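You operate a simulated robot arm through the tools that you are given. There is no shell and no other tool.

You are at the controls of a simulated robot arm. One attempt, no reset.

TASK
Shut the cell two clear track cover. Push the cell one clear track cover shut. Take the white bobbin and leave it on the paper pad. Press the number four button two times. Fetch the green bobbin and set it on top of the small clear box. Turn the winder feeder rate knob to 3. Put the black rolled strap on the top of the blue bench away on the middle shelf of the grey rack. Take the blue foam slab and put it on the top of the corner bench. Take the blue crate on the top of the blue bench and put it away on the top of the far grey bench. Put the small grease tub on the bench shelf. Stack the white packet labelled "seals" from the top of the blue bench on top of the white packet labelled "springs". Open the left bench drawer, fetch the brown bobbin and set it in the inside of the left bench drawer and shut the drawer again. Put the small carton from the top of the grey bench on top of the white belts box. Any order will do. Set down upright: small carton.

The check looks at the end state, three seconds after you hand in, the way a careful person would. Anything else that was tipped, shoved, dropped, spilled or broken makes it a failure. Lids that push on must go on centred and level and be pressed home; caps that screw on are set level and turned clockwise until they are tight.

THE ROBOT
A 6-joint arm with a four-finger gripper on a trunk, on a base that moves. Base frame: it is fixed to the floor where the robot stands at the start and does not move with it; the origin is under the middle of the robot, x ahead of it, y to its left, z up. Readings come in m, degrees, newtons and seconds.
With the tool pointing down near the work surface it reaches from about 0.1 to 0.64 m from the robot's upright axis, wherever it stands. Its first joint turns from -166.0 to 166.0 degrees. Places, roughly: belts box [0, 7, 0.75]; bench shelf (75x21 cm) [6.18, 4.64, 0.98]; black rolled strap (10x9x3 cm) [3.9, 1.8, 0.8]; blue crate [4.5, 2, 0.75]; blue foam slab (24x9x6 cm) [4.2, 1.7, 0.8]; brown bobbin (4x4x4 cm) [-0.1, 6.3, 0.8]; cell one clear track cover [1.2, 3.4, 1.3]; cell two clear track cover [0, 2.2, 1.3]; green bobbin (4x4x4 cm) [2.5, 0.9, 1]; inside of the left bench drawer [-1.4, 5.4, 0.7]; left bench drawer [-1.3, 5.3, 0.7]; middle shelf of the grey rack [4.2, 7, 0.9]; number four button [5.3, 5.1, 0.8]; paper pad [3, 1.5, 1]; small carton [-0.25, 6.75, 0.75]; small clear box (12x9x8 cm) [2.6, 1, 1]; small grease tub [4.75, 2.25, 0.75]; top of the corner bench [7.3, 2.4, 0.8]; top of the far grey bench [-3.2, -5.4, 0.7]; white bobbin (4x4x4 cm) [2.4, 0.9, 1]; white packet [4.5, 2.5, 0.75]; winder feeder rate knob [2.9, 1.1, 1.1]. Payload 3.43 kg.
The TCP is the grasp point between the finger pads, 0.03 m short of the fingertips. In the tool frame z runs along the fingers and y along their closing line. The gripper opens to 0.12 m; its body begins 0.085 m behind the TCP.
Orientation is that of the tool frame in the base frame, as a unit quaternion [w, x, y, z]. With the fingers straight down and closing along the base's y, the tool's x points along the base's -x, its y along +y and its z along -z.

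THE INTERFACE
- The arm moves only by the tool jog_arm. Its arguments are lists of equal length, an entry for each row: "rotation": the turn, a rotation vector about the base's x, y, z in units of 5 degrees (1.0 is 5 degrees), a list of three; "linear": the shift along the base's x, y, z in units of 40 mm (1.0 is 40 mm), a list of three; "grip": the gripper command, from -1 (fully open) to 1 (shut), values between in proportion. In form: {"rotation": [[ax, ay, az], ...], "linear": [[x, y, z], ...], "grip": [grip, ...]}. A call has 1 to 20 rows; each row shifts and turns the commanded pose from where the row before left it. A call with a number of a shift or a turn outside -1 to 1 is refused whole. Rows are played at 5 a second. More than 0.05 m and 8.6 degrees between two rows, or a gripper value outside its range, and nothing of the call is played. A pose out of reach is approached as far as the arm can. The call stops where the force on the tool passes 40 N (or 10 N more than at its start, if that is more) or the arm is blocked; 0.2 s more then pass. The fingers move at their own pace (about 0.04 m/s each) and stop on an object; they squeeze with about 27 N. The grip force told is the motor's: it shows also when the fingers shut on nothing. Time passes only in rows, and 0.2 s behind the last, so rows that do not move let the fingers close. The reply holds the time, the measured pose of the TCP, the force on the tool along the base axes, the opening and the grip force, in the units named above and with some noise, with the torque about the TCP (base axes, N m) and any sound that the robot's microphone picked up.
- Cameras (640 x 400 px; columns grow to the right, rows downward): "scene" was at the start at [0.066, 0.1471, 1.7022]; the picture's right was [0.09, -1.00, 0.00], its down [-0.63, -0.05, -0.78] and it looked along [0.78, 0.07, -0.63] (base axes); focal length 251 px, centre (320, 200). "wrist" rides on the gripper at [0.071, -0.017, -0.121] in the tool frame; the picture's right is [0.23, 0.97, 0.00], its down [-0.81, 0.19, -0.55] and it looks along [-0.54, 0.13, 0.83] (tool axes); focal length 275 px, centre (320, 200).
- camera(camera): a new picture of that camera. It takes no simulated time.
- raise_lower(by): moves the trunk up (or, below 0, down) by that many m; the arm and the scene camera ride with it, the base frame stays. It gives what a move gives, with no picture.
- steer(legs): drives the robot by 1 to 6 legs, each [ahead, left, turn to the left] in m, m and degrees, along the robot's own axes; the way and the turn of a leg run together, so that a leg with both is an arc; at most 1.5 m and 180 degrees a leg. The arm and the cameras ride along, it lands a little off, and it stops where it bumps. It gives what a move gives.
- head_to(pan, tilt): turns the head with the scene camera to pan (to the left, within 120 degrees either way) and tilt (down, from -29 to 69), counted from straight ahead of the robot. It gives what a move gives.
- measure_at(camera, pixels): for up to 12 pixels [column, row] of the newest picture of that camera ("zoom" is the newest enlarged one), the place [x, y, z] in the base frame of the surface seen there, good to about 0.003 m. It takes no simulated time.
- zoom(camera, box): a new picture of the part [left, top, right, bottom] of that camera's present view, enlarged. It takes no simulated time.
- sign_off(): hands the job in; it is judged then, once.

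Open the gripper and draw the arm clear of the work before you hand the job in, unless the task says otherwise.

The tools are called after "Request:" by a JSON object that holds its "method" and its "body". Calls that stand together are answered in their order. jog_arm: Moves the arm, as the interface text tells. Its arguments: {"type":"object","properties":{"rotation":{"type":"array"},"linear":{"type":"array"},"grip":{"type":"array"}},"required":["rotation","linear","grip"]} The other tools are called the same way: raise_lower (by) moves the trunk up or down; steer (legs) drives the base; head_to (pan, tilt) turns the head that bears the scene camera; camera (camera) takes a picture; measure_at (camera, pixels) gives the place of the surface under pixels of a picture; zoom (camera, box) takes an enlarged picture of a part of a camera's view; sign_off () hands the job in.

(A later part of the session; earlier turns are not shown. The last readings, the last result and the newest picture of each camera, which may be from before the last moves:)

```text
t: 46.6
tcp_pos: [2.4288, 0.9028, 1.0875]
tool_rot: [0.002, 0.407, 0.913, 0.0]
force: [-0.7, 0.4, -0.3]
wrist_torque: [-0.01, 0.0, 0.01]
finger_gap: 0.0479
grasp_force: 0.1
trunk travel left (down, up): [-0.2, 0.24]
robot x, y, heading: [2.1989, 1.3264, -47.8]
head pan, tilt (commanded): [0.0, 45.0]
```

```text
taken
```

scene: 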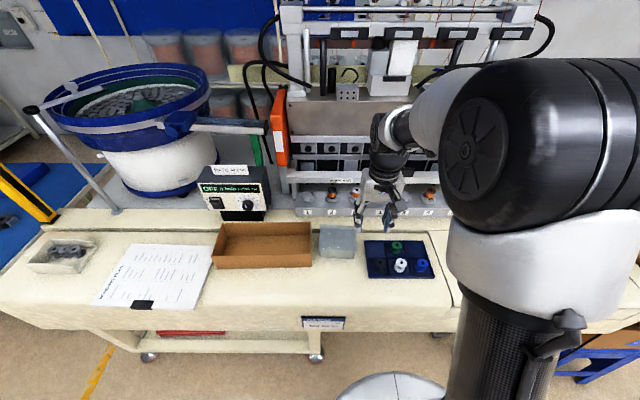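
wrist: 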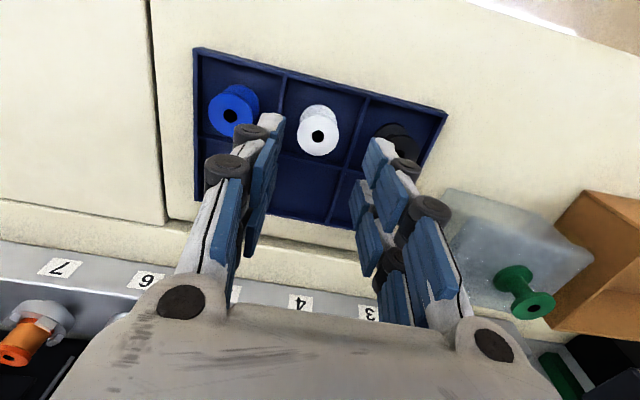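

Request:
{"method": "measure_at", "body": {"camera": "wrist", "pixels": [[318, 122], [318, 151], [302, 136], [335, 136], [232, 118], [392, 145], [399, 150]]}}

```text
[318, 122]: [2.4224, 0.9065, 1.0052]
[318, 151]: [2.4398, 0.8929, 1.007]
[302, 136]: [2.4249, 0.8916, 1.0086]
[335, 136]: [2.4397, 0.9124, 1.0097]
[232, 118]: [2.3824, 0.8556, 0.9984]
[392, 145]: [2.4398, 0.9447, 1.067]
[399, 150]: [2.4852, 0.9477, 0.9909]
```

White centre reads (2.4315,0.9005); I correct ~3 mm, lower to z≈1.019 and close.

Request:
{"method": "jog_arm", "body": {"rotation": [[0, 0, 0], [0, 0, 0], [0, 0, 0], [0, 0, 0], [0, 0, 0], [0, 0, 0], [0, 0, 0]], "linear": [[0.07, -0.05, -0.85], [0, 0, -0.85], [0, 0, 0], [0, 0, 0], [0, 0, 0], [0, 0, 0], [0, 0, 0]], "grip": [0.2, 0.2, 0.2, 0.6, 1, 1, 1]}}

Request:
{"method": "camera", "body": {"camera": "wrist"}}

```text
t: 48.2
tcp_pos: [2.4331, 0.8989, 1.0189]
tool_rot: [0.0, 0.407, 0.913, -0.001]
force: [-0.3, -0.7, 1.1]
wrist_torque: [0.0, 0.05, -0.02]
finger_gap: 0.0297
grasp_force: 26.8
trunk travel left (down, up): [-0.2, 0.24]
robot x, y, heading: [2.1996, 1.3246, -47.8]
head pan, tilt (commanded): [0.0, 45.0]
```

```text
taken
```

wrist: 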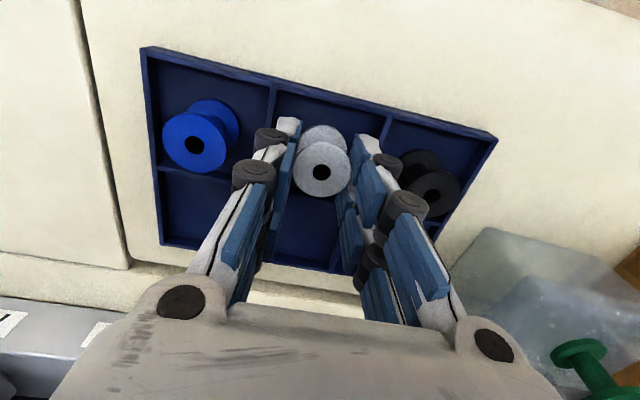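

White is held. I lift it well clear and drive 0.35 m to the left, toward the pad and controller.

Request:
{"method": "jog_arm", "body": {"rotation": [[0, 0, 0], [0, 0, 0], [0, 0, 0], [0, 0, 0], [0, 0, 0], [0, 0, 0]], "linear": [[0, 0, 0.5], [0, 0, 0.9], [0, 0, 0.9], [0, 0, 0.9], [0, 0, 0.9], [0, 0, 0.5]], "grip": [1, 1, 1, 1, 1, 1]}}

Request:
{"method": "steer", "body": {"legs": [[0, 0.35, 0]]}}

Request:
{"method": "camera", "body": {"camera": "scene"}}

Request:
{"method": "camera", "body": {"camera": "wrist"}}

```text
t: 49.6
tcp_pos: [2.4326, 0.9011, 1.2041]
tool_rot: [-0.002, 0.407, 0.913, 0.0]
force: [-0.5, 0.5, 0.5]
wrist_torque: [0.01, 0.03, 0.02]
finger_gap: 0.0299
grasp_force: 27.4
trunk travel left (down, up): [-0.2, 0.24]
robot x, y, heading: [2.1962, 1.3238, -48.0]
head pan, tilt (commanded): [0.0, 45.0]
```

```text
t: 51.9
tcp_pos: [2.6935, 1.1353, 1.203]
tool_rot: [0.0, 0.409, 0.913, 0.001]
force: [-0.1, 0.7, -0.8]
wrist_torque: [0.02, 0.04, 0.03]
finger_gap: 0.0297
grasp_force: 26.9
trunk travel left (down, up): [-0.2, 0.24]
robot x, y, heading: [2.4572, 1.5595, -48.4]
head pan, tilt (commanded): [0.0, 45.0]
```

```text
taken
```

scene: 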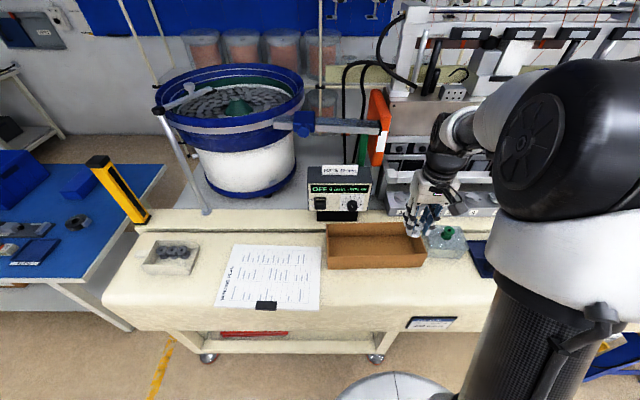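

```text
taken
```

wrist: 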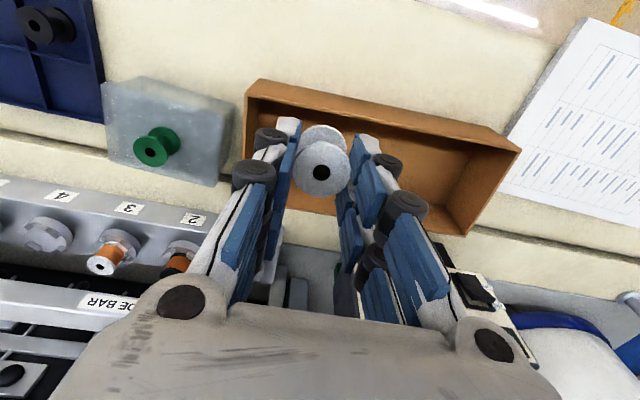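

I measure the paper pad's corners and centre in the scene view to pick the set-down point.

Request:
{"method": "measure_at", "body": {"camera": "scene", "pixels": [[232, 247], [321, 248], [317, 305], [217, 303], [275, 270], [290, 260], [265, 305], [280, 280]]}}

Request:
{"method": "zoom", "body": {"camera": "scene", "box": [190, 160, 390, 320]}}

```text
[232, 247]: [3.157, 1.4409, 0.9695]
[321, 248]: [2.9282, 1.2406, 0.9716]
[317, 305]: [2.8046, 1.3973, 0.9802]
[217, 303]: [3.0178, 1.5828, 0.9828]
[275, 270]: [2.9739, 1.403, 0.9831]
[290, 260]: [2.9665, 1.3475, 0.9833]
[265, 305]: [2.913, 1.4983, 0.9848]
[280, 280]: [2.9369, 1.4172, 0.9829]
```

```text
2.50 times, centred on (290, 240) of scene
```

zoom: 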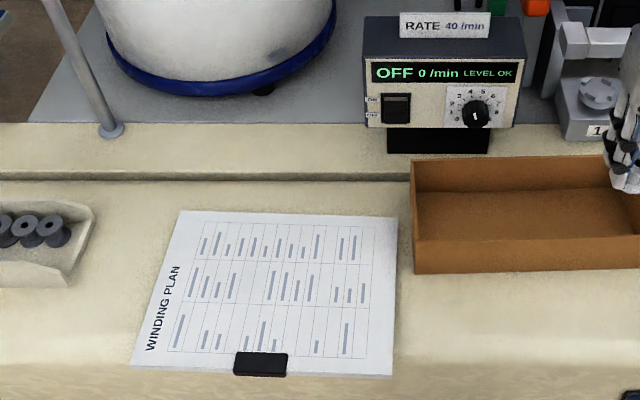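

Pad centre ≈(2.96,1.40), z 0.983. I carry the white bobbin to (2.955,1.39) and lower it to near contact (TCP ≈1.03).

Request:
{"method": "jog_arm", "body": {"rotation": [[0, 0, 0], [0, 0, 0], [0, 0, 0], [0, 0, 0], [0, 0, 0], [0, 0, 0], [0, 0, 0], [0, 0, 0], [0, 0, 0], [0, 0, 0], [0, 0, 0], [0, 0, 0], [0, 0, 0]], "linear": [[0.817, 0.796, 0], [0.817, 0.796, 0], [0.817, 0.796, 0], [0.817, 0.796, 0], [0.817, 0.796, 0], [0.817, 0.796, 0], [0.817, 0.796, 0], [0.817, 0.796, 0], [0, 0, -0.9], [0, 0, -0.9], [0, 0, -0.9], [0, 0, -0.9], [0, 0, -0.6]], "grip": [1, 1, 1, 1, 1, 1, 1, 1, 1, 1, 1, 1, 1]}}

Request:
{"method": "camera", "body": {"camera": "wrist"}}

```text
t: 54.7
tcp_pos: [2.9561, 1.3889, 1.0344]
tool_rot: [0.0, 0.409, 0.913, 0.0]
force: [-0.5, -0.1, 0.3]
wrist_torque: [0.0, 0.04, 0.01]
finger_gap: 0.0296
grasp_force: 27.1
trunk travel left (down, up): [-0.2, 0.24]
robot x, y, heading: [2.4562, 1.5587, -48.1]
head pan, tilt (commanded): [0.0, 45.0]
```

```text
taken
```

wrist: 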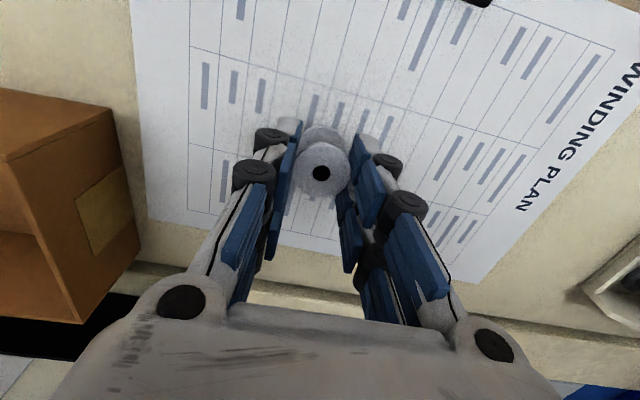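

The bobbin hangs ~7 mm above the pad. I lower in small steps until contact.

Request:
{"method": "jog_arm", "body": {"rotation": [[0, 0, 0], [0, 0, 0], [0, 0, 0], [0, 0, 0]], "linear": [[0, 0, -0.1], [0, 0, -0.06], [0, 0, -0.04], [0, 0, 0]], "grip": [1, 1, 1, 1]}}

```text
t: 55.7
tcp_pos: [2.9544, 1.3888, 1.0267]
tool_rot: [0.001, 0.409, 0.913, 0.0]
force: [0.0, 0.3, 0.5]
wrist_torque: [-0.01, -0.01, 0.0]
finger_gap: 0.0294
grasp_force: 26.7
trunk travel left (down, up): [-0.2, 0.24]
robot x, y, heading: [2.4585, 1.5583, -48.3]
head pan, tilt (commanded): [0.0, 45.0]
```

Request:
{"method": "jog_arm", "body": {"rotation": [[0, 0, 0], [0, 0, 0], [0, 0, 0]], "linear": [[0, 0, -0.04], [0, 0, -0.04], [0, 0, 0]], "grip": [1, 1, 1]}}

```text
t: 56.5
tcp_pos: [2.9546, 1.3884, 1.0252]
tool_rot: [0.001, 0.408, 0.913, 0.0]
force: [-1.5, 1.2, 14.6]
wrist_torque: [0.05, 0.08, 0.03]
finger_gap: 0.0293
grasp_force: 26.3
trunk travel left (down, up): [-0.2, 0.24]
robot x, y, heading: [2.4581, 1.5611, -48.3]
head pan, tilt (commanded): [0.0, 45.0]
```

Contact is firm (14.6 N). I open the gripper and rise, then look.

Request:
{"method": "jog_arm", "body": {"rotation": [[0, 0, 0], [0, 0, 0], [0, 0, 0], [0, 0, 0], [0, 0, 0], [0, 0, 0], [0, 0, 0], [0, 0, 0], [0, 0, 0]], "linear": [[0, 0, 0.03], [0, 0, 0], [0, 0, 0], [0, 0, 0.4], [0, 0, 0.9], [0, 0, 0.9], [0, 0, 0.9], [0, 0, 0.9], [0, 0, 0.5]], "grip": [0.5, 0.2, 0, 0, 0, 0, 0, 0, 0]}}

Request:
{"method": "camera", "body": {"camera": "wrist"}}

Request:
{"method": "zoom", "body": {"camera": "scene", "box": [190, 160, 390, 320]}}

```text
t: 58.5
tcp_pos: [2.9555, 1.3893, 1.2068]
tool_rot: [0.001, 0.408, 0.913, 0.0]
force: [-0.4, 0.4, -0.4]
wrist_torque: [0.0, 0.02, 0.03]
finger_gap: 0.06
grasp_force: 0.1
trunk travel left (down, up): [-0.2, 0.24]
robot x, y, heading: [2.4597, 1.5631, -48.1]
head pan, tilt (commanded): [0.0, 45.0]
```

```text
taken
```

wrist: 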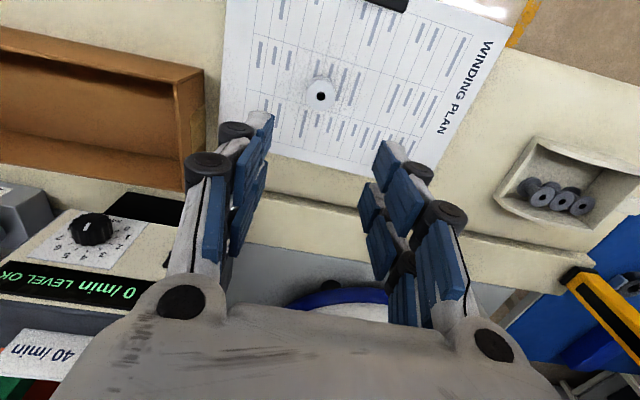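

```text
2.50 times, centred on (290, 240) of scene
```

zoom: 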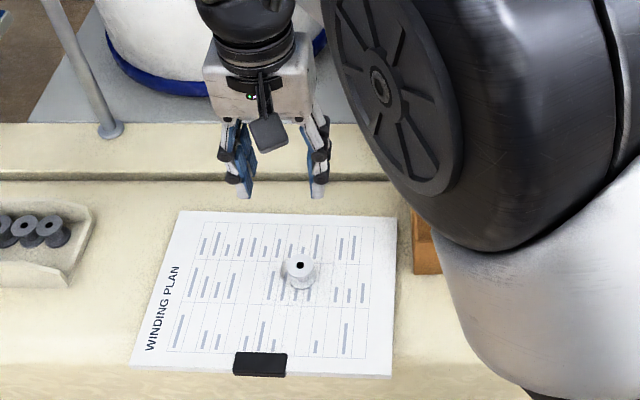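

White bobbin stands on the pad. Now the rate knob: I move the arm aside to the earlier spot where the controller was visible and measure its face.

Request:
{"method": "jog_arm", "body": {"rotation": [[0, 0, 0], [0, 0, 0], [0, 0, 0], [0, 0, 0], [0, 0, 0], [0, 0, 0], [0, 0, 0], [0, 0, 0]], "linear": [[-0.817, -0.796, 0], [-0.817, -0.796, 0], [-0.817, -0.796, 0], [-0.817, -0.796, 0], [-0.817, -0.796, 0], [-0.817, -0.796, 0], [-0.817, -0.796, 0], [-0.817, -0.796, 0]], "grip": [0, 0, 0, 0, 0, 0, 0, 0]}}

Request:
{"method": "zoom", "body": {"camera": "scene", "box": [300, 155, 390, 230]}}

```text
t: 60.3
tcp_pos: [2.6907, 1.1331, 1.2045]
tool_rot: [-0.001, 0.408, 0.913, 0.001]
force: [0.1, 0.0, 0.2]
wrist_torque: [0.03, -0.03, 0.04]
finger_gap: 0.0602
grasp_force: 0.1
trunk travel left (down, up): [-0.2, 0.24]
robot x, y, heading: [2.4586, 1.5589, -48.0]
head pan, tilt (commanded): [0.0, 45.0]
```

```text
5.33 times, centred on (345, 192) of scene
```

zoom: 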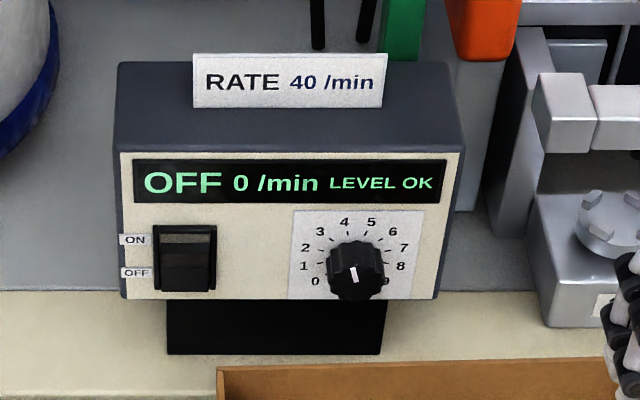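

The dial runs 0–9 (3 at the upper left); the knob's white mark is at zoom (353,276). I measure the panel plane and knob position.

Request:
{"method": "measure_at", "body": {"camera": "zoom", "pixels": [[130, 160], [455, 160], [130, 290], [430, 290], [300, 220], [415, 220], [355, 262], [353, 276], [355, 245], [250, 250], [330, 270], [380, 270]]}}

Request:
{"method": "zoom", "body": {"camera": "scene", "box": [335, 190, 365, 215]}}

```text
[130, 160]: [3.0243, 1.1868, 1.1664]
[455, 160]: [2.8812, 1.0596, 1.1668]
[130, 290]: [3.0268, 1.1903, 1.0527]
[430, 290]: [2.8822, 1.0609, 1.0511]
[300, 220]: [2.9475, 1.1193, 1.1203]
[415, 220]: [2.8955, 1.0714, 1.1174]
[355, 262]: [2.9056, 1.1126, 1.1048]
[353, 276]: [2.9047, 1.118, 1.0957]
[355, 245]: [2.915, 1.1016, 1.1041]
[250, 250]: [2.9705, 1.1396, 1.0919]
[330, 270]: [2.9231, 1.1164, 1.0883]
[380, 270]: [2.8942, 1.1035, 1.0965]
```

```text
16.00 times, centred on (350, 202) of scene
```

zoom: 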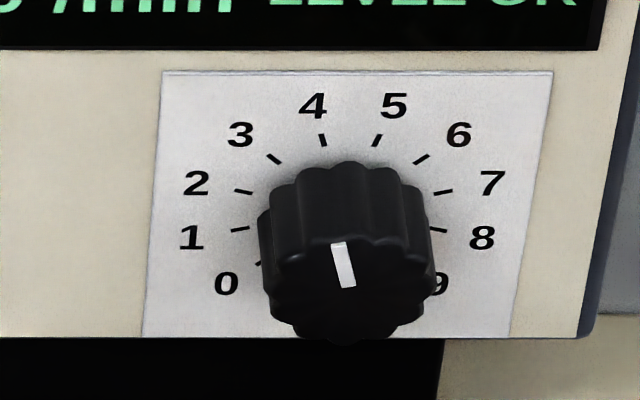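

The panel is vertical; from the 16x zoom the pointer leans ~13° left of vertical, i.e. at 4, so I need a 30° counter-clockwise turn to 3. I measure the carton in front and take a look for clearance.

Request:
{"method": "measure_at", "body": {"camera": "scene", "pixels": [[327, 228], [425, 266], [328, 266], [408, 224], [328, 258], [425, 258], [345, 172], [355, 240], [340, 216], [313, 198], [375, 205], [400, 210]]}}

Request:
{"method": "zoom", "body": {"camera": "scene", "box": [290, 150, 450, 280]}}

```text
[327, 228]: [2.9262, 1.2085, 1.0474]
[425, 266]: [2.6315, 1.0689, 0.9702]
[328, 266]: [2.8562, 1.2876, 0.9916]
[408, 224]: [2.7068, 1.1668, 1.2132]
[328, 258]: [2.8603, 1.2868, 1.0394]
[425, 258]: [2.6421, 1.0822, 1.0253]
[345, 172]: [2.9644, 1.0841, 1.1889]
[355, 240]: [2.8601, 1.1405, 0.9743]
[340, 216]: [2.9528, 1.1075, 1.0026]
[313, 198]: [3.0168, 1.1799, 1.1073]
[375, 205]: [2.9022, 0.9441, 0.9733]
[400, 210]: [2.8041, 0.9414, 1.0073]
```

```text
3.08 times, centred on (370, 215) of scene
```

zoom: 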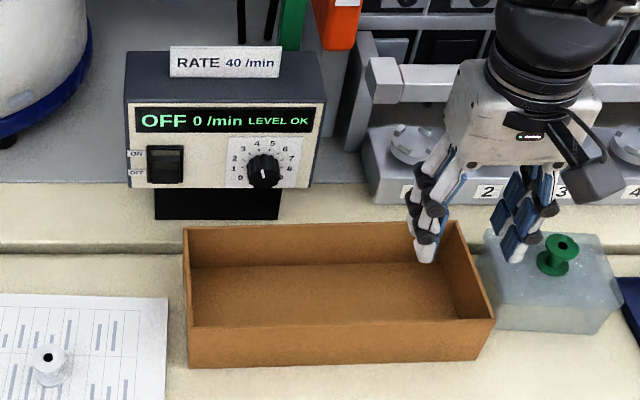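

Carton rim is at z≈1.047 just in front of the controller, so the palm must clear it. I measure finger pad points in the wrist view to learn the gripper's width.

Request:
{"method": "camera", "body": {"camera": "wrist"}}

Request:
{"method": "measure_at", "body": {"camera": "wrist", "pixels": [[265, 122], [272, 115], [262, 175], [235, 215], [245, 130], [225, 165], [380, 150], [395, 190], [372, 205], [380, 250], [180, 300], [490, 345]]}}

```text
taken
```

wrist: 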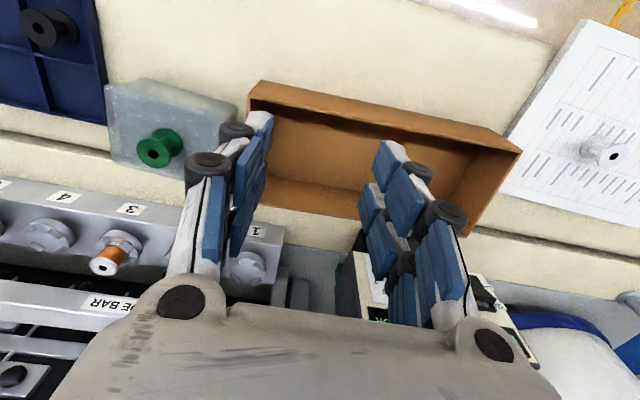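

```text
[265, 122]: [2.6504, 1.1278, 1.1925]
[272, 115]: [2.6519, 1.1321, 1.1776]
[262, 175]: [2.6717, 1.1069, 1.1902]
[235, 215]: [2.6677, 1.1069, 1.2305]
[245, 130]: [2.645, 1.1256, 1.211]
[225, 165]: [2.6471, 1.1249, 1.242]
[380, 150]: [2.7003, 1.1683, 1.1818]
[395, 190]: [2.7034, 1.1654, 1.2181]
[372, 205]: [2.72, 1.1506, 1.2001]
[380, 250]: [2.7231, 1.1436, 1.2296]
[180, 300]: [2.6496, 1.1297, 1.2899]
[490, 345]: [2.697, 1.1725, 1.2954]
```

Pads span about ±2.5 cm, so a tool pitched ~40° below horizontal clears both carton and panel. I tilt the tool by 50° about the robot's left axis (in place, at z≈1.2).

Request:
{"method": "jog_arm", "body": {"rotation": [[-0.745, -0.667, 0], [-0.745, -0.667, 0], [-0.745, -0.667, 0], [-0.745, -0.667, 0], [-0.745, -0.667, 0], [-0.745, -0.667, 0], [-0.745, -0.667, 0], [-0.745, -0.667, 0], [-0.745, -0.667, 0], [-0.745, -0.667, 0], [0, 0, 0]], "linear": [[0, 0, 0.2], [0, 0, 0.2], [0, 0, 0], [0, 0, 0], [0, 0, 0], [0, 0, 0], [0, 0, 0], [0, 0, 0], [0, 0, 0], [0, 0, 0], [0, 0, 0]], "grip": [-0.1, -0.2, -0.2, -0.2, -0.2, -0.2, -0.2, -0.2, -0.2, -0.2, -0.2]}}

Request:
{"method": "camera", "body": {"camera": "wrist"}}

Request:
{"method": "camera", "body": {"camera": "scene"}}

```text
t: 62.7
tcp_pos: [2.6928, 1.1347, 1.2212]
tool_rot: [0.386, 0.37, 0.827, -0.174]
force: [-0.4, -0.6, -0.3]
wrist_torque: [-0.03, 0.01, -0.01]
finger_gap: 0.072
grasp_force: 0.1
trunk travel left (down, up): [-0.2, 0.24]
robot x, y, heading: [2.462, 1.5617, -48.3]
head pan, tilt (commanded): [0.0, 45.0]
```

```text
taken
```

wrist: 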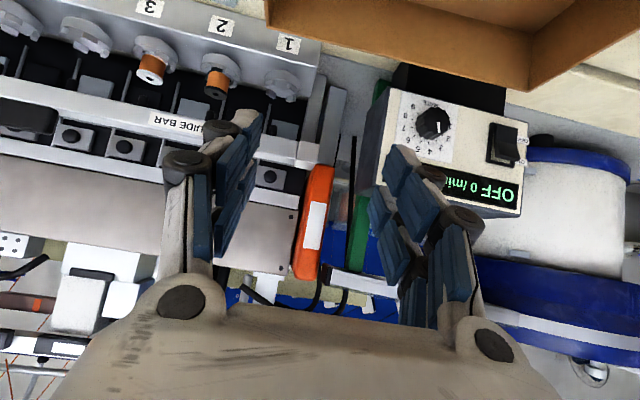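

```text
taken
```

scene: 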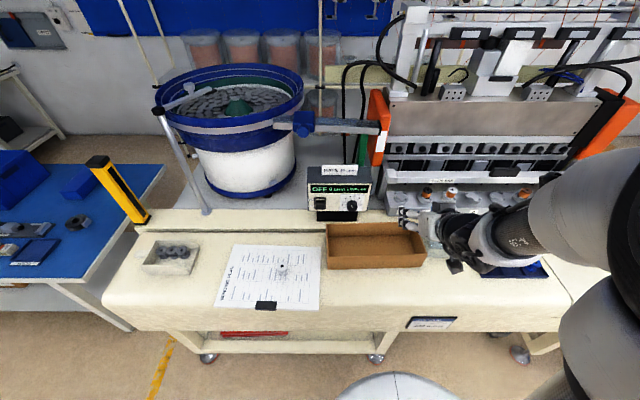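

The wrist now sees the knob (upside down) at (433,122). I zoom in and measure the knob's face and panel.

Request:
{"method": "zoom", "body": {"camera": "wrist", "box": [380, 80, 480, 160]}}

```text
5.00 times, centred on (430, 120) of wrist
```

zoom: 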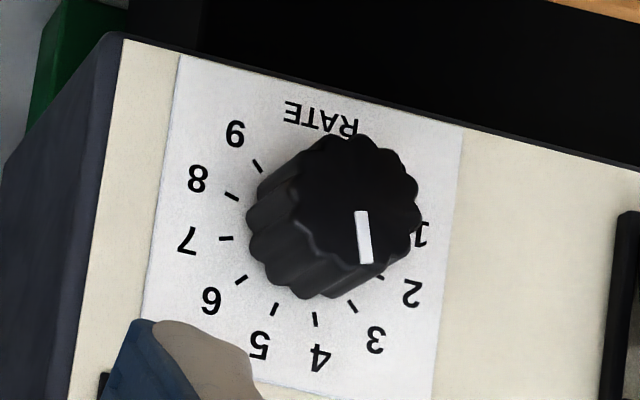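

Request:
{"method": "measure_at", "body": {"camera": "zoom", "pixels": [[360, 208], [367, 262], [358, 140], [415, 210], [310, 190], [375, 262], [340, 170], [320, 350], [240, 195], [440, 290], [225, 240], [330, 90]]}}

```text
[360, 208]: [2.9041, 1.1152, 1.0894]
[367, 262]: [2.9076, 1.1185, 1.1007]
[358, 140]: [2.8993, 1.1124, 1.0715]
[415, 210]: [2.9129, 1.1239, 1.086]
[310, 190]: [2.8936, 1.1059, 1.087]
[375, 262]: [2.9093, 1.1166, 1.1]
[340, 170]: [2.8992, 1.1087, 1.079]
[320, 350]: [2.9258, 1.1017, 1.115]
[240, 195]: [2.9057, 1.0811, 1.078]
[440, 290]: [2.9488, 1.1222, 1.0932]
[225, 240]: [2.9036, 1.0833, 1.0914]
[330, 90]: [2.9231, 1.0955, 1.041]
```

Knob face centre ≈(2.9037,1.1147,1.088), pointer at 4. I move to the pre-approach pose 10 cm back along the tool axis.

Request:
{"method": "jog_arm", "body": {"rotation": [[0, 0, 0], [0, 0, 0], [0, 0, 0], [0, 0, 0], [0, 0, 0], [0, 0, 0]], "linear": [[0.749, 0.2415, -0.345], [0.749, 0.2415, -0.345], [0.749, 0.2415, -0.345], [0.749, 0.2415, -0.345], [0.749, 0.2415, -0.345], [0, 0, 0]], "grip": [-0.2, -0.2, -0.2, -0.2, -0.2, -0.2]}}

Request:
{"method": "camera", "body": {"camera": "wrist"}}

Request:
{"method": "zoom", "body": {"camera": "scene", "box": [280, 140, 460, 290]}}

```text
t: 64.1
tcp_pos: [2.7628, 1.1561, 1.19]
tool_rot: [0.386, 0.37, 0.827, -0.172]
force: [-0.1, -0.2, 0.6]
wrist_torque: [0.04, 0.02, -0.02]
finger_gap: 0.072
grasp_force: 0.0
out of reach, approached as far as the arm can: row 3, 4, 5
trunk travel left (down, up): [-0.2, 0.24]
robot x, y, heading: [2.4598, 1.5626, -48.2]
head pan, tilt (commanded): [0.0, 45.0]
```

```text
taken
```

wrist: 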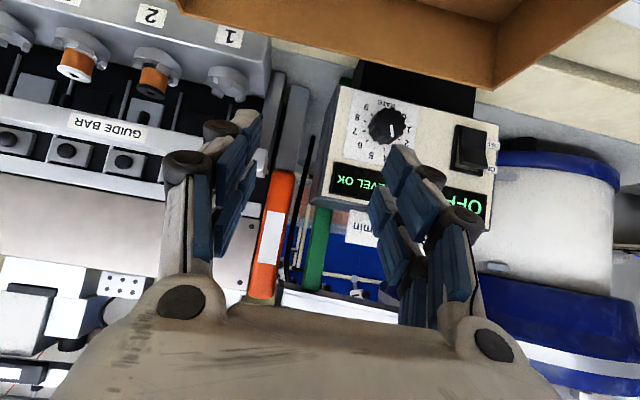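

```text
2.67 times, centred on (370, 215) of scene
```

zoom: 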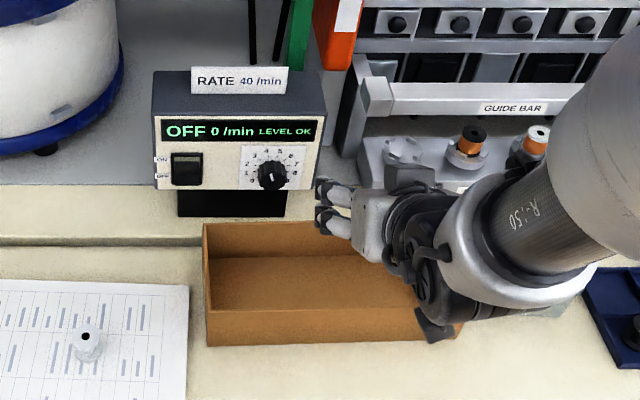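

The arm reports out of reach at only ~0.51 m with this tilt, which suggests a wrist joint limit rather than distance. I probe small moves to learn which direction is limited.

Request:
{"method": "jog_arm", "body": {"rotation": [[0, 0, 0], [0, 0, 0]], "linear": [[0, 0, 0.5], [0, 0, 0.5]], "grip": [-0.2, -0.2]}}

Request:
{"method": "jog_arm", "body": {"rotation": [[0, 0, 0], [0, 0, 0]], "linear": [[0.37, 0.33, 0], [0.37, 0.33, 0]], "grip": [-0.2, -0.2]}}

Request:
{"method": "jog_arm", "body": {"rotation": [[0, 0, 0], [0, 0, 0]], "linear": [[0.33, -0.37, 0], [0.33, -0.37, 0]], "grip": [-0.2, -0.2]}}

```text
t: 64.7
tcp_pos: [2.7615, 1.1573, 1.2283]
tool_rot: [0.385, 0.37, 0.827, -0.173]
force: [-0.8, 0.1, -0.1]
wrist_torque: [0.0, -0.01, -0.02]
finger_gap: 0.0721
grasp_force: 0.0
trunk travel left (down, up): [-0.2, 0.24]
robot x, y, heading: [2.4585, 1.5607, -48.2]
head pan, tilt (commanded): [0.0, 45.0]
```

```text
t: 65.3
tcp_pos: [2.7761, 1.1693, 1.2292]
tool_rot: [0.386, 0.369, 0.828, -0.169]
force: [0.5, -0.6, -0.5]
wrist_torque: [0.0, 0.0, 0.0]
finger_gap: 0.0721
grasp_force: 0.1
out of reach, approached as far as the arm can: row 2
trunk travel left (down, up): [-0.2, 0.24]
robot x, y, heading: [2.458, 1.562, -48.2]
head pan, tilt (commanded): [0.0, 45.0]
```

```text
t: 65.9
tcp_pos: [2.803, 1.1392, 1.2286]
tool_rot: [0.386, 0.369, 0.828, -0.17]
force: [-0.5, -0.6, -0.6]
wrist_torque: [-0.02, -0.01, -0.02]
finger_gap: 0.0721
grasp_force: 0.0
trunk travel left (down, up): [-0.2, 0.24]
robot x, y, heading: [2.4597, 1.5625, -48.4]
head pan, tilt (commanded): [0.0, 45.0]
```

Forward and up are fine; only leftward moves hit a limit. So I drive the base 0.15 m left, making the knob lie to the arm's right.

Request:
{"method": "steer", "body": {"legs": [[0, 0.15, 0]]}}

Request:
{"method": "camera", "body": {"camera": "wrist"}}

Request:
{"method": "camera", "body": {"camera": "scene"}}

```text
t: 67.2
tcp_pos: [2.9138, 1.2393, 1.228]
tool_rot: [0.385, 0.37, 0.828, -0.171]
force: [-0.2, 0.4, 0.1]
wrist_torque: [-0.02, 0.05, -0.06]
finger_gap: 0.072
grasp_force: 0.0
trunk travel left (down, up): [-0.2, 0.24]
robot x, y, heading: [2.5708, 1.6624, -48.4]
head pan, tilt (commanded): [0.0, 45.0]
```

```text
taken
```

wrist: 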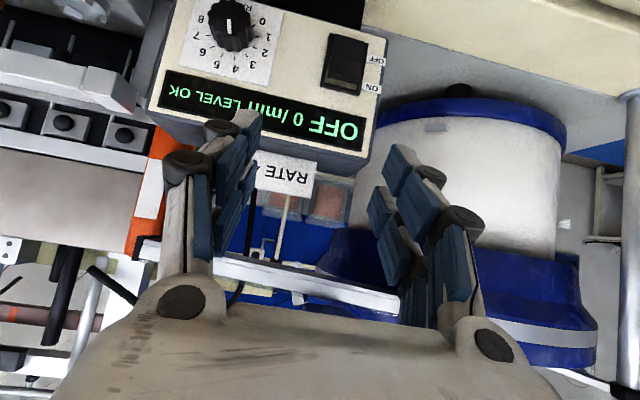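

```text
taken
```

scene: 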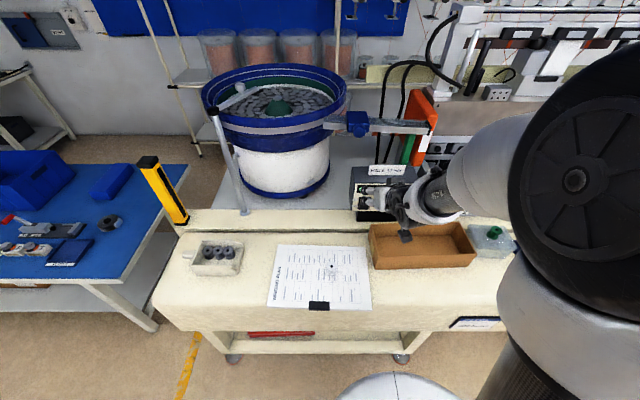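

Knob now lies at l≈-0.116, f≈0.63 of the robot. I roll the tool +25° about the knob axis (clockwise) while moving to the pre-approach point, so the later 30° counter-clockwise turn ends in the comfortable range.

Request:
{"method": "jog_arm", "body": {"rotation": [[0.665, -0.747, 0], [0.665, -0.747, 0], [0.665, -0.747, 0], [0.665, -0.747, 0], [0.665, -0.747, 0], [0, 0, 0]], "linear": [[-0.457, -0.3715, -0.4085], [-0.457, -0.3715, -0.4085], [-0.457, -0.3715, -0.4085], [-0.457, -0.3715, -0.4085], [-0.457, -0.3715, -0.4085], [0, 0, 0]], "grip": [-0.2, -0.2, -0.2, -0.2, -0.2, -0.2]}}

Request:
{"method": "camera", "body": {"camera": "wrist"}}

Request:
{"method": "zoom", "body": {"camera": "scene", "box": [320, 140, 500, 290]}}

```text
t: 68.6
tcp_pos: [2.8232, 1.1641, 1.1476]
tool_rot: [0.457, 0.445, 0.77, 0.012]
force: [0.0, -0.5, 0.7]
wrist_torque: [-0.05, -0.01, -0.02]
finger_gap: 0.072
grasp_force: 0.1
trunk travel left (down, up): [-0.2, 0.24]
robot x, y, heading: [2.5702, 1.6612, -48.4]
head pan, tilt (commanded): [0.0, 45.0]
```

```text
taken
```

wrist: 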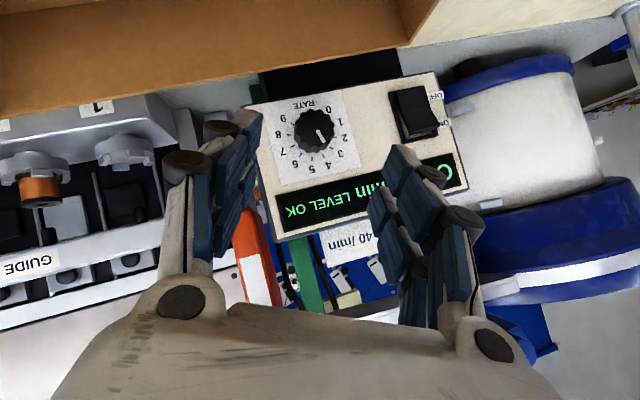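

```text
2.67 times, centred on (410, 215) of scene
```

zoom: 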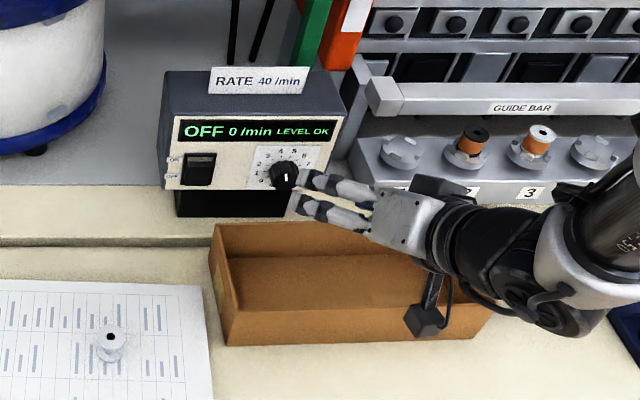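

Knob is centred between the fingers in the wrist view at (315,130). I advance along the tool axis three quarters of the way and check.

Request:
{"method": "jog_arm", "body": {"rotation": [[0, 0, 0], [0, 0, 0], [0, 0, 0], [0, 0, 0]], "linear": [[0.44, -0.239, -0.3725], [0.44, -0.239, -0.3725], [0.44, -0.239, -0.3725], [0, 0, 0]], "grip": [-0.2, -0.2, -0.2, -0.2]}}

Request:
{"method": "camera", "body": {"camera": "wrist"}}

Request:
{"method": "zoom", "body": {"camera": "scene", "box": [340, 150, 440, 250]}}

```text
t: 69.6
tcp_pos: [2.8734, 1.1354, 1.1022]
tool_rot: [0.457, 0.444, 0.77, 0.012]
force: [0.0, -0.4, -0.1]
wrist_torque: [0.05, 0.02, 0.0]
finger_gap: 0.0721
grasp_force: 0.1
trunk travel left (down, up): [-0.2, 0.24]
robot x, y, heading: [2.5716, 1.6647, -48.4]
head pan, tilt (commanded): [0.0, 45.0]
```

```text
taken
```

wrist: 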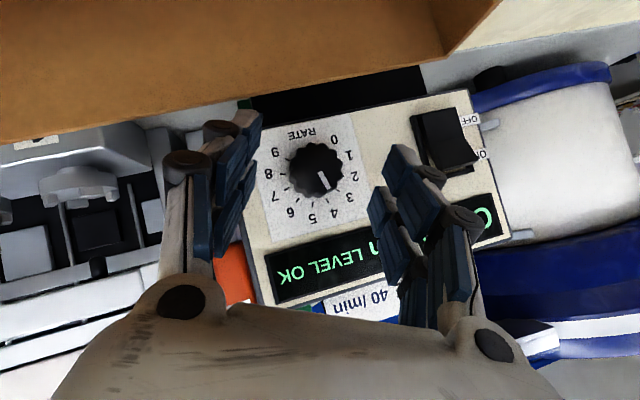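

```text
4.00 times, centred on (390, 200) of scene
```

zoom: 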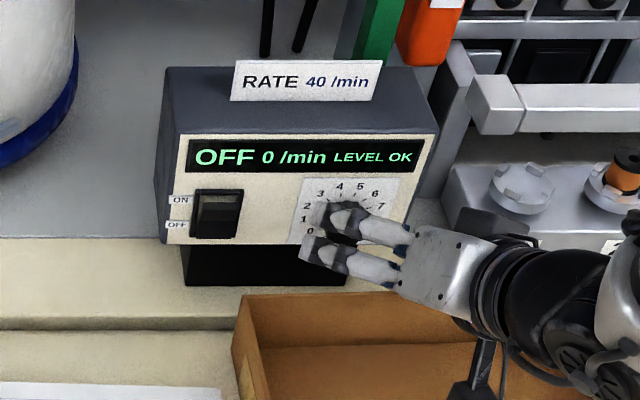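

Request:
{"method": "measure_at", "body": {"camera": "wrist", "pixels": [[318, 165], [323, 178], [327, 188], [318, 147], [345, 168], [292, 172], [322, 200], [285, 165], [345, 215], [358, 175]]}}

```text
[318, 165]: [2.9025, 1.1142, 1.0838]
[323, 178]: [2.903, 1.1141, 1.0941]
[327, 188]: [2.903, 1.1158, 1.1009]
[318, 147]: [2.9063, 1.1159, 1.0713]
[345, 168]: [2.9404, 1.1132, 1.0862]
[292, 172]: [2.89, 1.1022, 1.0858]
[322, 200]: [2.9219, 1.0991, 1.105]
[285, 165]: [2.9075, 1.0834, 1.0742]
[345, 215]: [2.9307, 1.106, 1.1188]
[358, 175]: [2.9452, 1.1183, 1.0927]
```

Knob centre is confirmed. I make the last 2.6 cm advance and close on the knob.

Request:
{"method": "jog_arm", "body": {"rotation": [[0, 0, 0], [0, 0, 0], [0, 0, 0], [0, 0, 0], [0, 0, 0], [0, 0, 0], [0, 0, 0]], "linear": [[0.26, -0.12, -0.178], [0.25, -0.118, -0.178], [0, 0, 0], [0, 0, 0], [0, 0, 0], [0, 0, 0], [0, 0, 0]], "grip": [-0.2, -0.2, 0, 0.3, 0.6, 1, 1]}}

Request:
{"method": "camera", "body": {"camera": "wrist"}}

Request:
{"method": "zoom", "body": {"camera": "scene", "box": [340, 150, 440, 250]}}

```text
t: 71.2
tcp_pos: [2.8936, 1.1241, 1.0886]
tool_rot: [0.457, 0.446, 0.77, 0.012]
force: [-5.5, -6.0, -5.0]
wrist_torque: [-0.02, 0.0, -0.34]
finger_gap: 0.0349
grasp_force: 38.9
trunk travel left (down, up): [-0.2, 0.24]
robot x, y, heading: [2.5725, 1.6614, -48.2]
head pan, tilt (commanded): [0.0, 45.0]
```

```text
taken
```

wrist: 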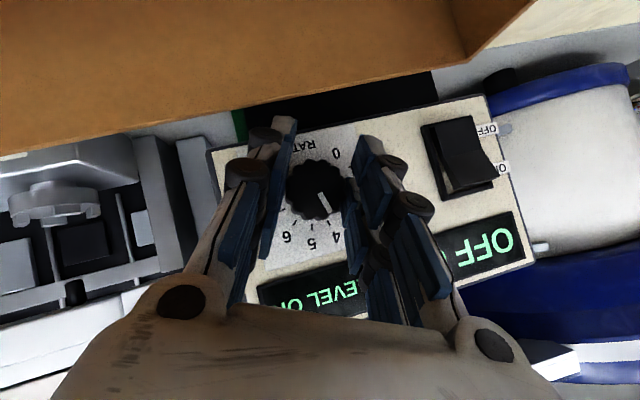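

```text
4.00 times, centred on (390, 200) of scene
```

zoom: 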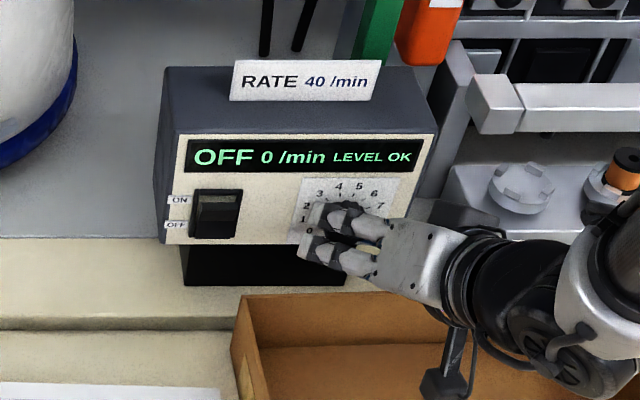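

Knob is gripped (gap 3.5 cm). I rotate counter-clockwise about the knob axis by 30° in six rows.

Request:
{"method": "jog_arm", "body": {"rotation": [[-0.665, 0.747, 0], [-0.665, 0.747, 0], [-0.665, 0.747, 0], [-0.665, 0.747, 0], [-0.665, 0.747, 0], [-0.665, 0.747, 0], [0, 0, 0]], "linear": [[0, 0, 0], [0, 0, 0], [0, 0, 0], [0, 0, 0], [0, 0, 0], [0, 0, 0], [0, 0, 0]], "grip": [1, 1, 1, 1, 1, 1, 1]}}

Request:
{"method": "camera", "body": {"camera": "wrist"}}

Request:
{"method": "zoom", "body": {"camera": "scene", "box": [340, 150, 440, 250]}}

```text
t: 72.8
tcp_pos: [2.8939, 1.1236, 1.0875]
tool_rot: [0.377, 0.362, 0.831, -0.188]
force: [-8.4, -9.1, -6.4]
wrist_torque: [-0.26, -0.18, -0.71]
finger_gap: 0.0346
grasp_force: 44.8
trunk travel left (down, up): [-0.2, 0.24]
robot x, y, heading: [2.5721, 1.6615, -48.7]
head pan, tilt (commanded): [0.0, 45.0]
```

```text
taken
```

wrist: 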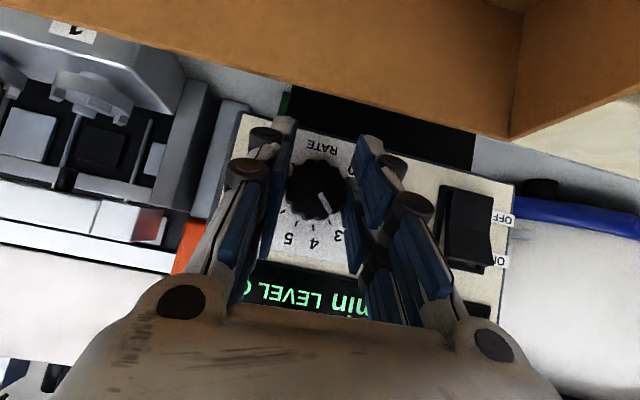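

```text
4.00 times, centred on (390, 200) of scene
```

zoom: 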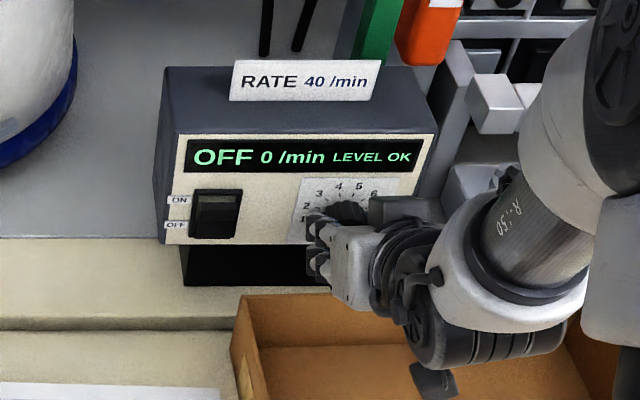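

The dial turned relative to the gripper as expected. I zoom to read the pointer.

Request:
{"method": "zoom", "body": {"camera": "wrist", "box": [270, 130, 370, 260]}}

Request:
{"method": "measure_at", "body": {"camera": "wrist", "pixels": [[319, 192], [327, 207], [323, 200]]}}

```text
3.08 times, centred on (320, 195) of wrist
```

zoom: 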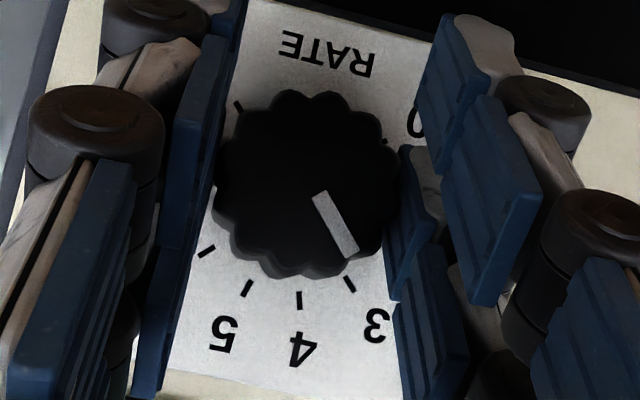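

```text
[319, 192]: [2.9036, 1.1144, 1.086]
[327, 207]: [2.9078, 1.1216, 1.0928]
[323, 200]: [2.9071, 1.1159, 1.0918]
```

By image geometry the pointer is near 40–46° left, i.e. about at 3. I release, back off along the tool axis and view the dial.

Request:
{"method": "jog_arm", "body": {"rotation": [[0, 0, 0], [0, 0, 0], [0, 0, 0], [0, 0, 0], [0, 0, 0], [0, 0, 0], [0, 0, 0], [0, 0, 0]], "linear": [[0, 0, 0], [0, 0, 0], [0, 0, 0], [-0.4, 0.44, 0.45], [-0.4, 0.44, 0.45], [-0.4, 0.44, 0.45], [-0.4, 0.44, 0.45], [0, 0, 0]], "grip": [0.2, 0, -0.2, -0.2, -0.2, -0.2, -0.2, -0.2]}}

Request:
{"method": "zoom", "body": {"camera": "wrist", "box": [270, 80, 370, 180]}}

Request:
{"method": "zoom", "body": {"camera": "scene", "box": [370, 180, 420, 220]}}

```text
t: 74.6
tcp_pos: [2.8277, 1.1841, 1.1697]
tool_rot: [0.369, 0.354, 0.834, -0.208]
force: [0.3, -0.3, 0.5]
wrist_torque: [0.01, 0.02, -0.02]
finger_gap: 0.0721
grasp_force: 0.1
out of reach, approached as far as the arm can: row 4
trunk travel left (down, up): [-0.2, 0.24]
robot x, y, heading: [2.5724, 1.6605, -48.2]
head pan, tilt (commanded): [0.0, 45.0]
```

```text
4.00 times, centred on (320, 130) of wrist
```

zoom: 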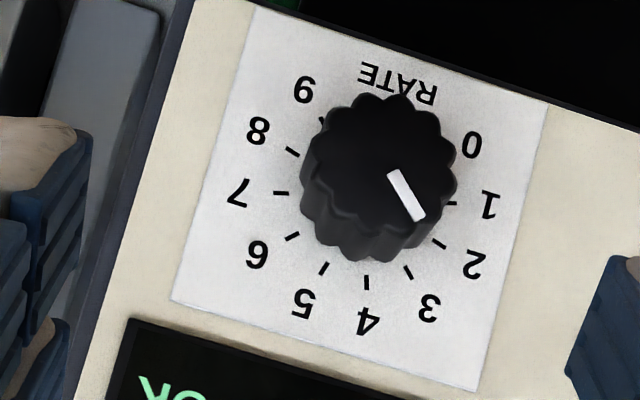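

```text
10.00 times, centred on (395, 200) of scene
```

zoom: 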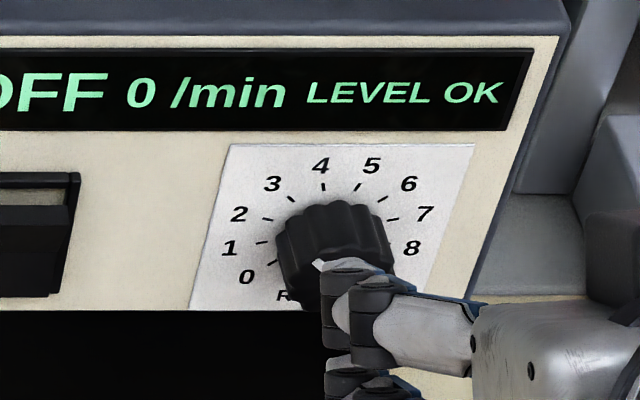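

From this view the pointer computes to ~44° left; 3 is at 45°. I draw the arm further back and up to confirm with the scene camera.

Request:
{"method": "jog_arm", "body": {"rotation": [[0, 0, 0], [0, 0, 0], [0, 0, 0], [0, 0, 0], [0, 0, 0], [0, 0, 0]], "linear": [[-0.5, 0.4, 0.5], [-0.6, 0.2, 0.5], [-0.8, -0.3, 0.3], [-0.8, -0.4, 0.3], [-0.8, -0.4, 0], [0, 0, 0]], "grip": [-0.2, -0.2, -0.2, -0.2, -0.2, -0.2]}}

Request:
{"method": "zoom", "body": {"camera": "scene", "box": [370, 180, 420, 220]}}

```text
t: 76.0
tcp_pos: [2.6877, 1.1665, 1.2342]
tool_rot: [0.369, 0.353, 0.834, -0.207]
force: [-0.1, 0.9, 0.2]
wrist_torque: [-0.01, -0.01, -0.02]
finger_gap: 0.072
grasp_force: 0.1
trunk travel left (down, up): [-0.2, 0.24]
robot x, y, heading: [2.573, 1.6637, -48.5]
head pan, tilt (commanded): [0.0, 45.0]
```

```text
10.00 times, centred on (395, 200) of scene
```

zoom: 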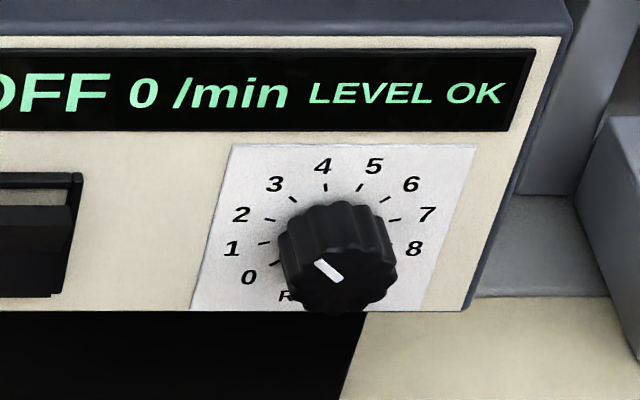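

The pointer reads close to 3 (44–49° by two views, 3 being 45°). I restore the tool to point straight down, retract, and back the base off.

Request:
{"method": "jog_arm", "body": {"rotation": [[0.806, 0.595, -0.049], [0.806, 0.595, -0.049], [0.806, 0.595, -0.049], [0.806, 0.595, -0.049], [0.806, 0.595, -0.049], [0.806, 0.595, -0.049], [0.806, 0.595, -0.049], [0.806, 0.595, -0.049], [0.806, 0.595, -0.049], [0.806, 0.595, -0.049], [0, 0, 0], [0, 0, 0], [0, 0, 0], [0, 0, 0]], "linear": [[0, 0, 0.3], [0, 0, 0.3], [0, 0, 0.3], [0, 0, 0.3], [0, 0, 0], [0, 0, 0], [0, 0, 0], [0, 0, 0], [0, 0, 0], [0, 0, 0], [-0.3, 0.8, 0], [-0.3, 0.8, 0], [-0.3, 0.8, 0], [0, 0, 0]], "grip": [0, 0, 0, 0, 0, 0, 0, 0, 0, 0, 0, 0, 0, 0]}}

Request:
{"method": "steer", "body": {"legs": [[-0.45, 0, 0]]}}

Request:
{"method": "head_to", "body": {"pan": -10, "tilt": 35}}

Request:
{"method": "camera", "body": {"camera": "scene"}}

```text
t: 79.0
tcp_pos: [2.6519, 1.2601, 1.2803]
tool_rot: [0.0, 0.41, 0.912, 0.001]
force: [1.2, -1.1, -0.4]
wrist_torque: [0.01, 0.0, 0.02]
finger_gap: 0.0598
grasp_force: 0.1
trunk travel left (down, up): [-0.2, 0.24]
robot x, y, heading: [2.5718, 1.6614, -48.3]
head pan, tilt (commanded): [0.0, 45.0]
```

```text
t: 81.7
tcp_pos: [2.3588, 1.5912, 1.282]
tool_rot: [0.001, 0.408, 0.913, 0.0]
force: [-0.1, 0.6, -0.3]
wrist_torque: [-0.03, 0.0, -0.01]
finger_gap: 0.0599
grasp_force: 0.1
trunk travel left (down, up): [-0.2, 0.24]
robot x, y, heading: [2.2777, 1.9911, -48.0]
head pan, tilt (commanded): [0.0, 45.0]
```

```text
t: 82.4
tcp_pos: [2.3602, 1.59, 1.2817]
tool_rot: [0.0, 0.408, 0.913, 0.001]
force: [0.7, 0.5, 0.2]
wrist_torque: [0.01, -0.03, -0.02]
finger_gap: 0.0601
grasp_force: 0.0
trunk travel left (down, up): [-0.2, 0.24]
robot x, y, heading: [2.2767, 1.9847, -48.0]
head pan, tilt (commanded): [-10.0, 35.0]
```

```text
taken
```

scene: 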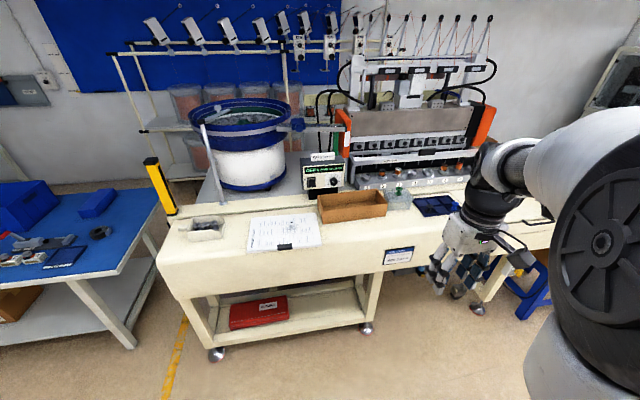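

Winder bench items look right. Now I turn the base left to face the feeder cells and look at the clear track covers.

Request:
{"method": "steer", "body": {"legs": [[0, 0, 170]]}}

Request:
{"method": "head_to", "body": {"pan": 15, "tilt": 20}}

Request:
{"method": "camera", "body": {"camera": "scene"}}

```text
t: 89.9
tcp_pos: [2.2536, 2.3978, 1.2816]
tool_rot: [0.001, 0.88, -0.474, -0.001]
force: [-0.2, 0.2, -0.2]
wrist_torque: [0.03, 0.03, 0.01]
finger_gap: 0.06
grasp_force: 0.1
trunk travel left (down, up): [-0.2, 0.24]
robot x, y, heading: [2.277, 1.9877, 123.6]
head pan, tilt (commanded): [-10.0, 35.0]
```

```text
t: 90.8
tcp_pos: [2.2528, 2.3978, 1.2812]
tool_rot: [0.001, 0.881, -0.474, 0.0]
force: [0.0, -0.5, 0.1]
wrist_torque: [0.04, -0.02, 0.01]
finger_gap: 0.0599
grasp_force: 0.1
trunk travel left (down, up): [-0.2, 0.24]
robot x, y, heading: [2.277, 1.9903, 123.6]
head pan, tilt (commanded): [15.0, 20.0]
```

```text
taken
```

scene: 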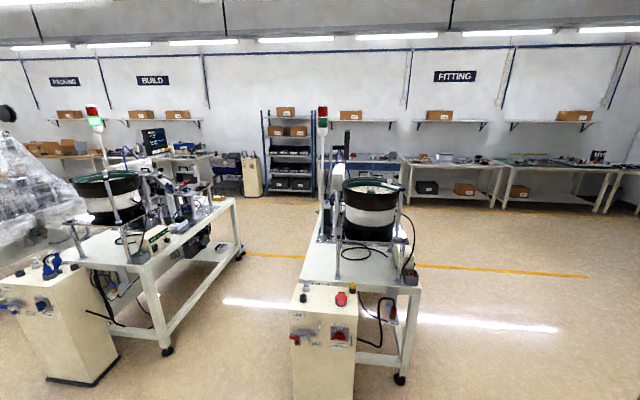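

Cell one is at centre, cell two at left. I zoom on each to find the clear track covers.

Request:
{"method": "zoom", "body": {"camera": "scene", "box": [290, 120, 430, 290]}}

Request:
{"method": "zoom", "body": {"camera": "scene", "box": [60, 130, 250, 280]}}

```text
2.35 times, centred on (360, 205) of scene
```

zoom: 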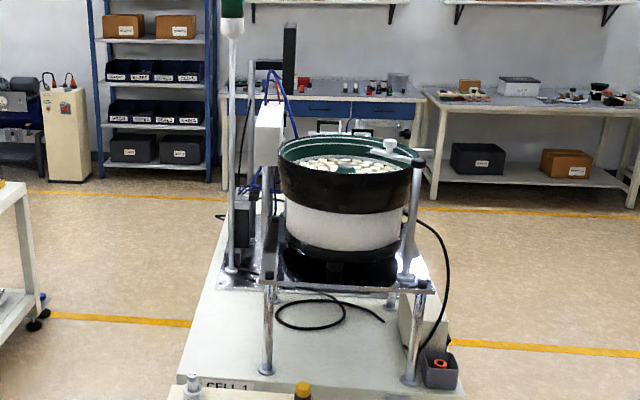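

```text
2.67 times, centred on (155, 205) of scene
```

zoom: 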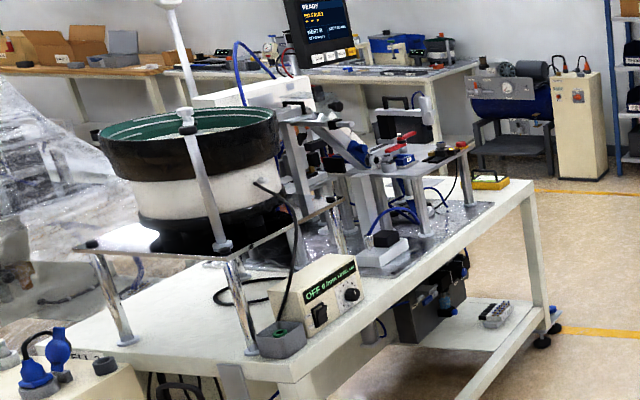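

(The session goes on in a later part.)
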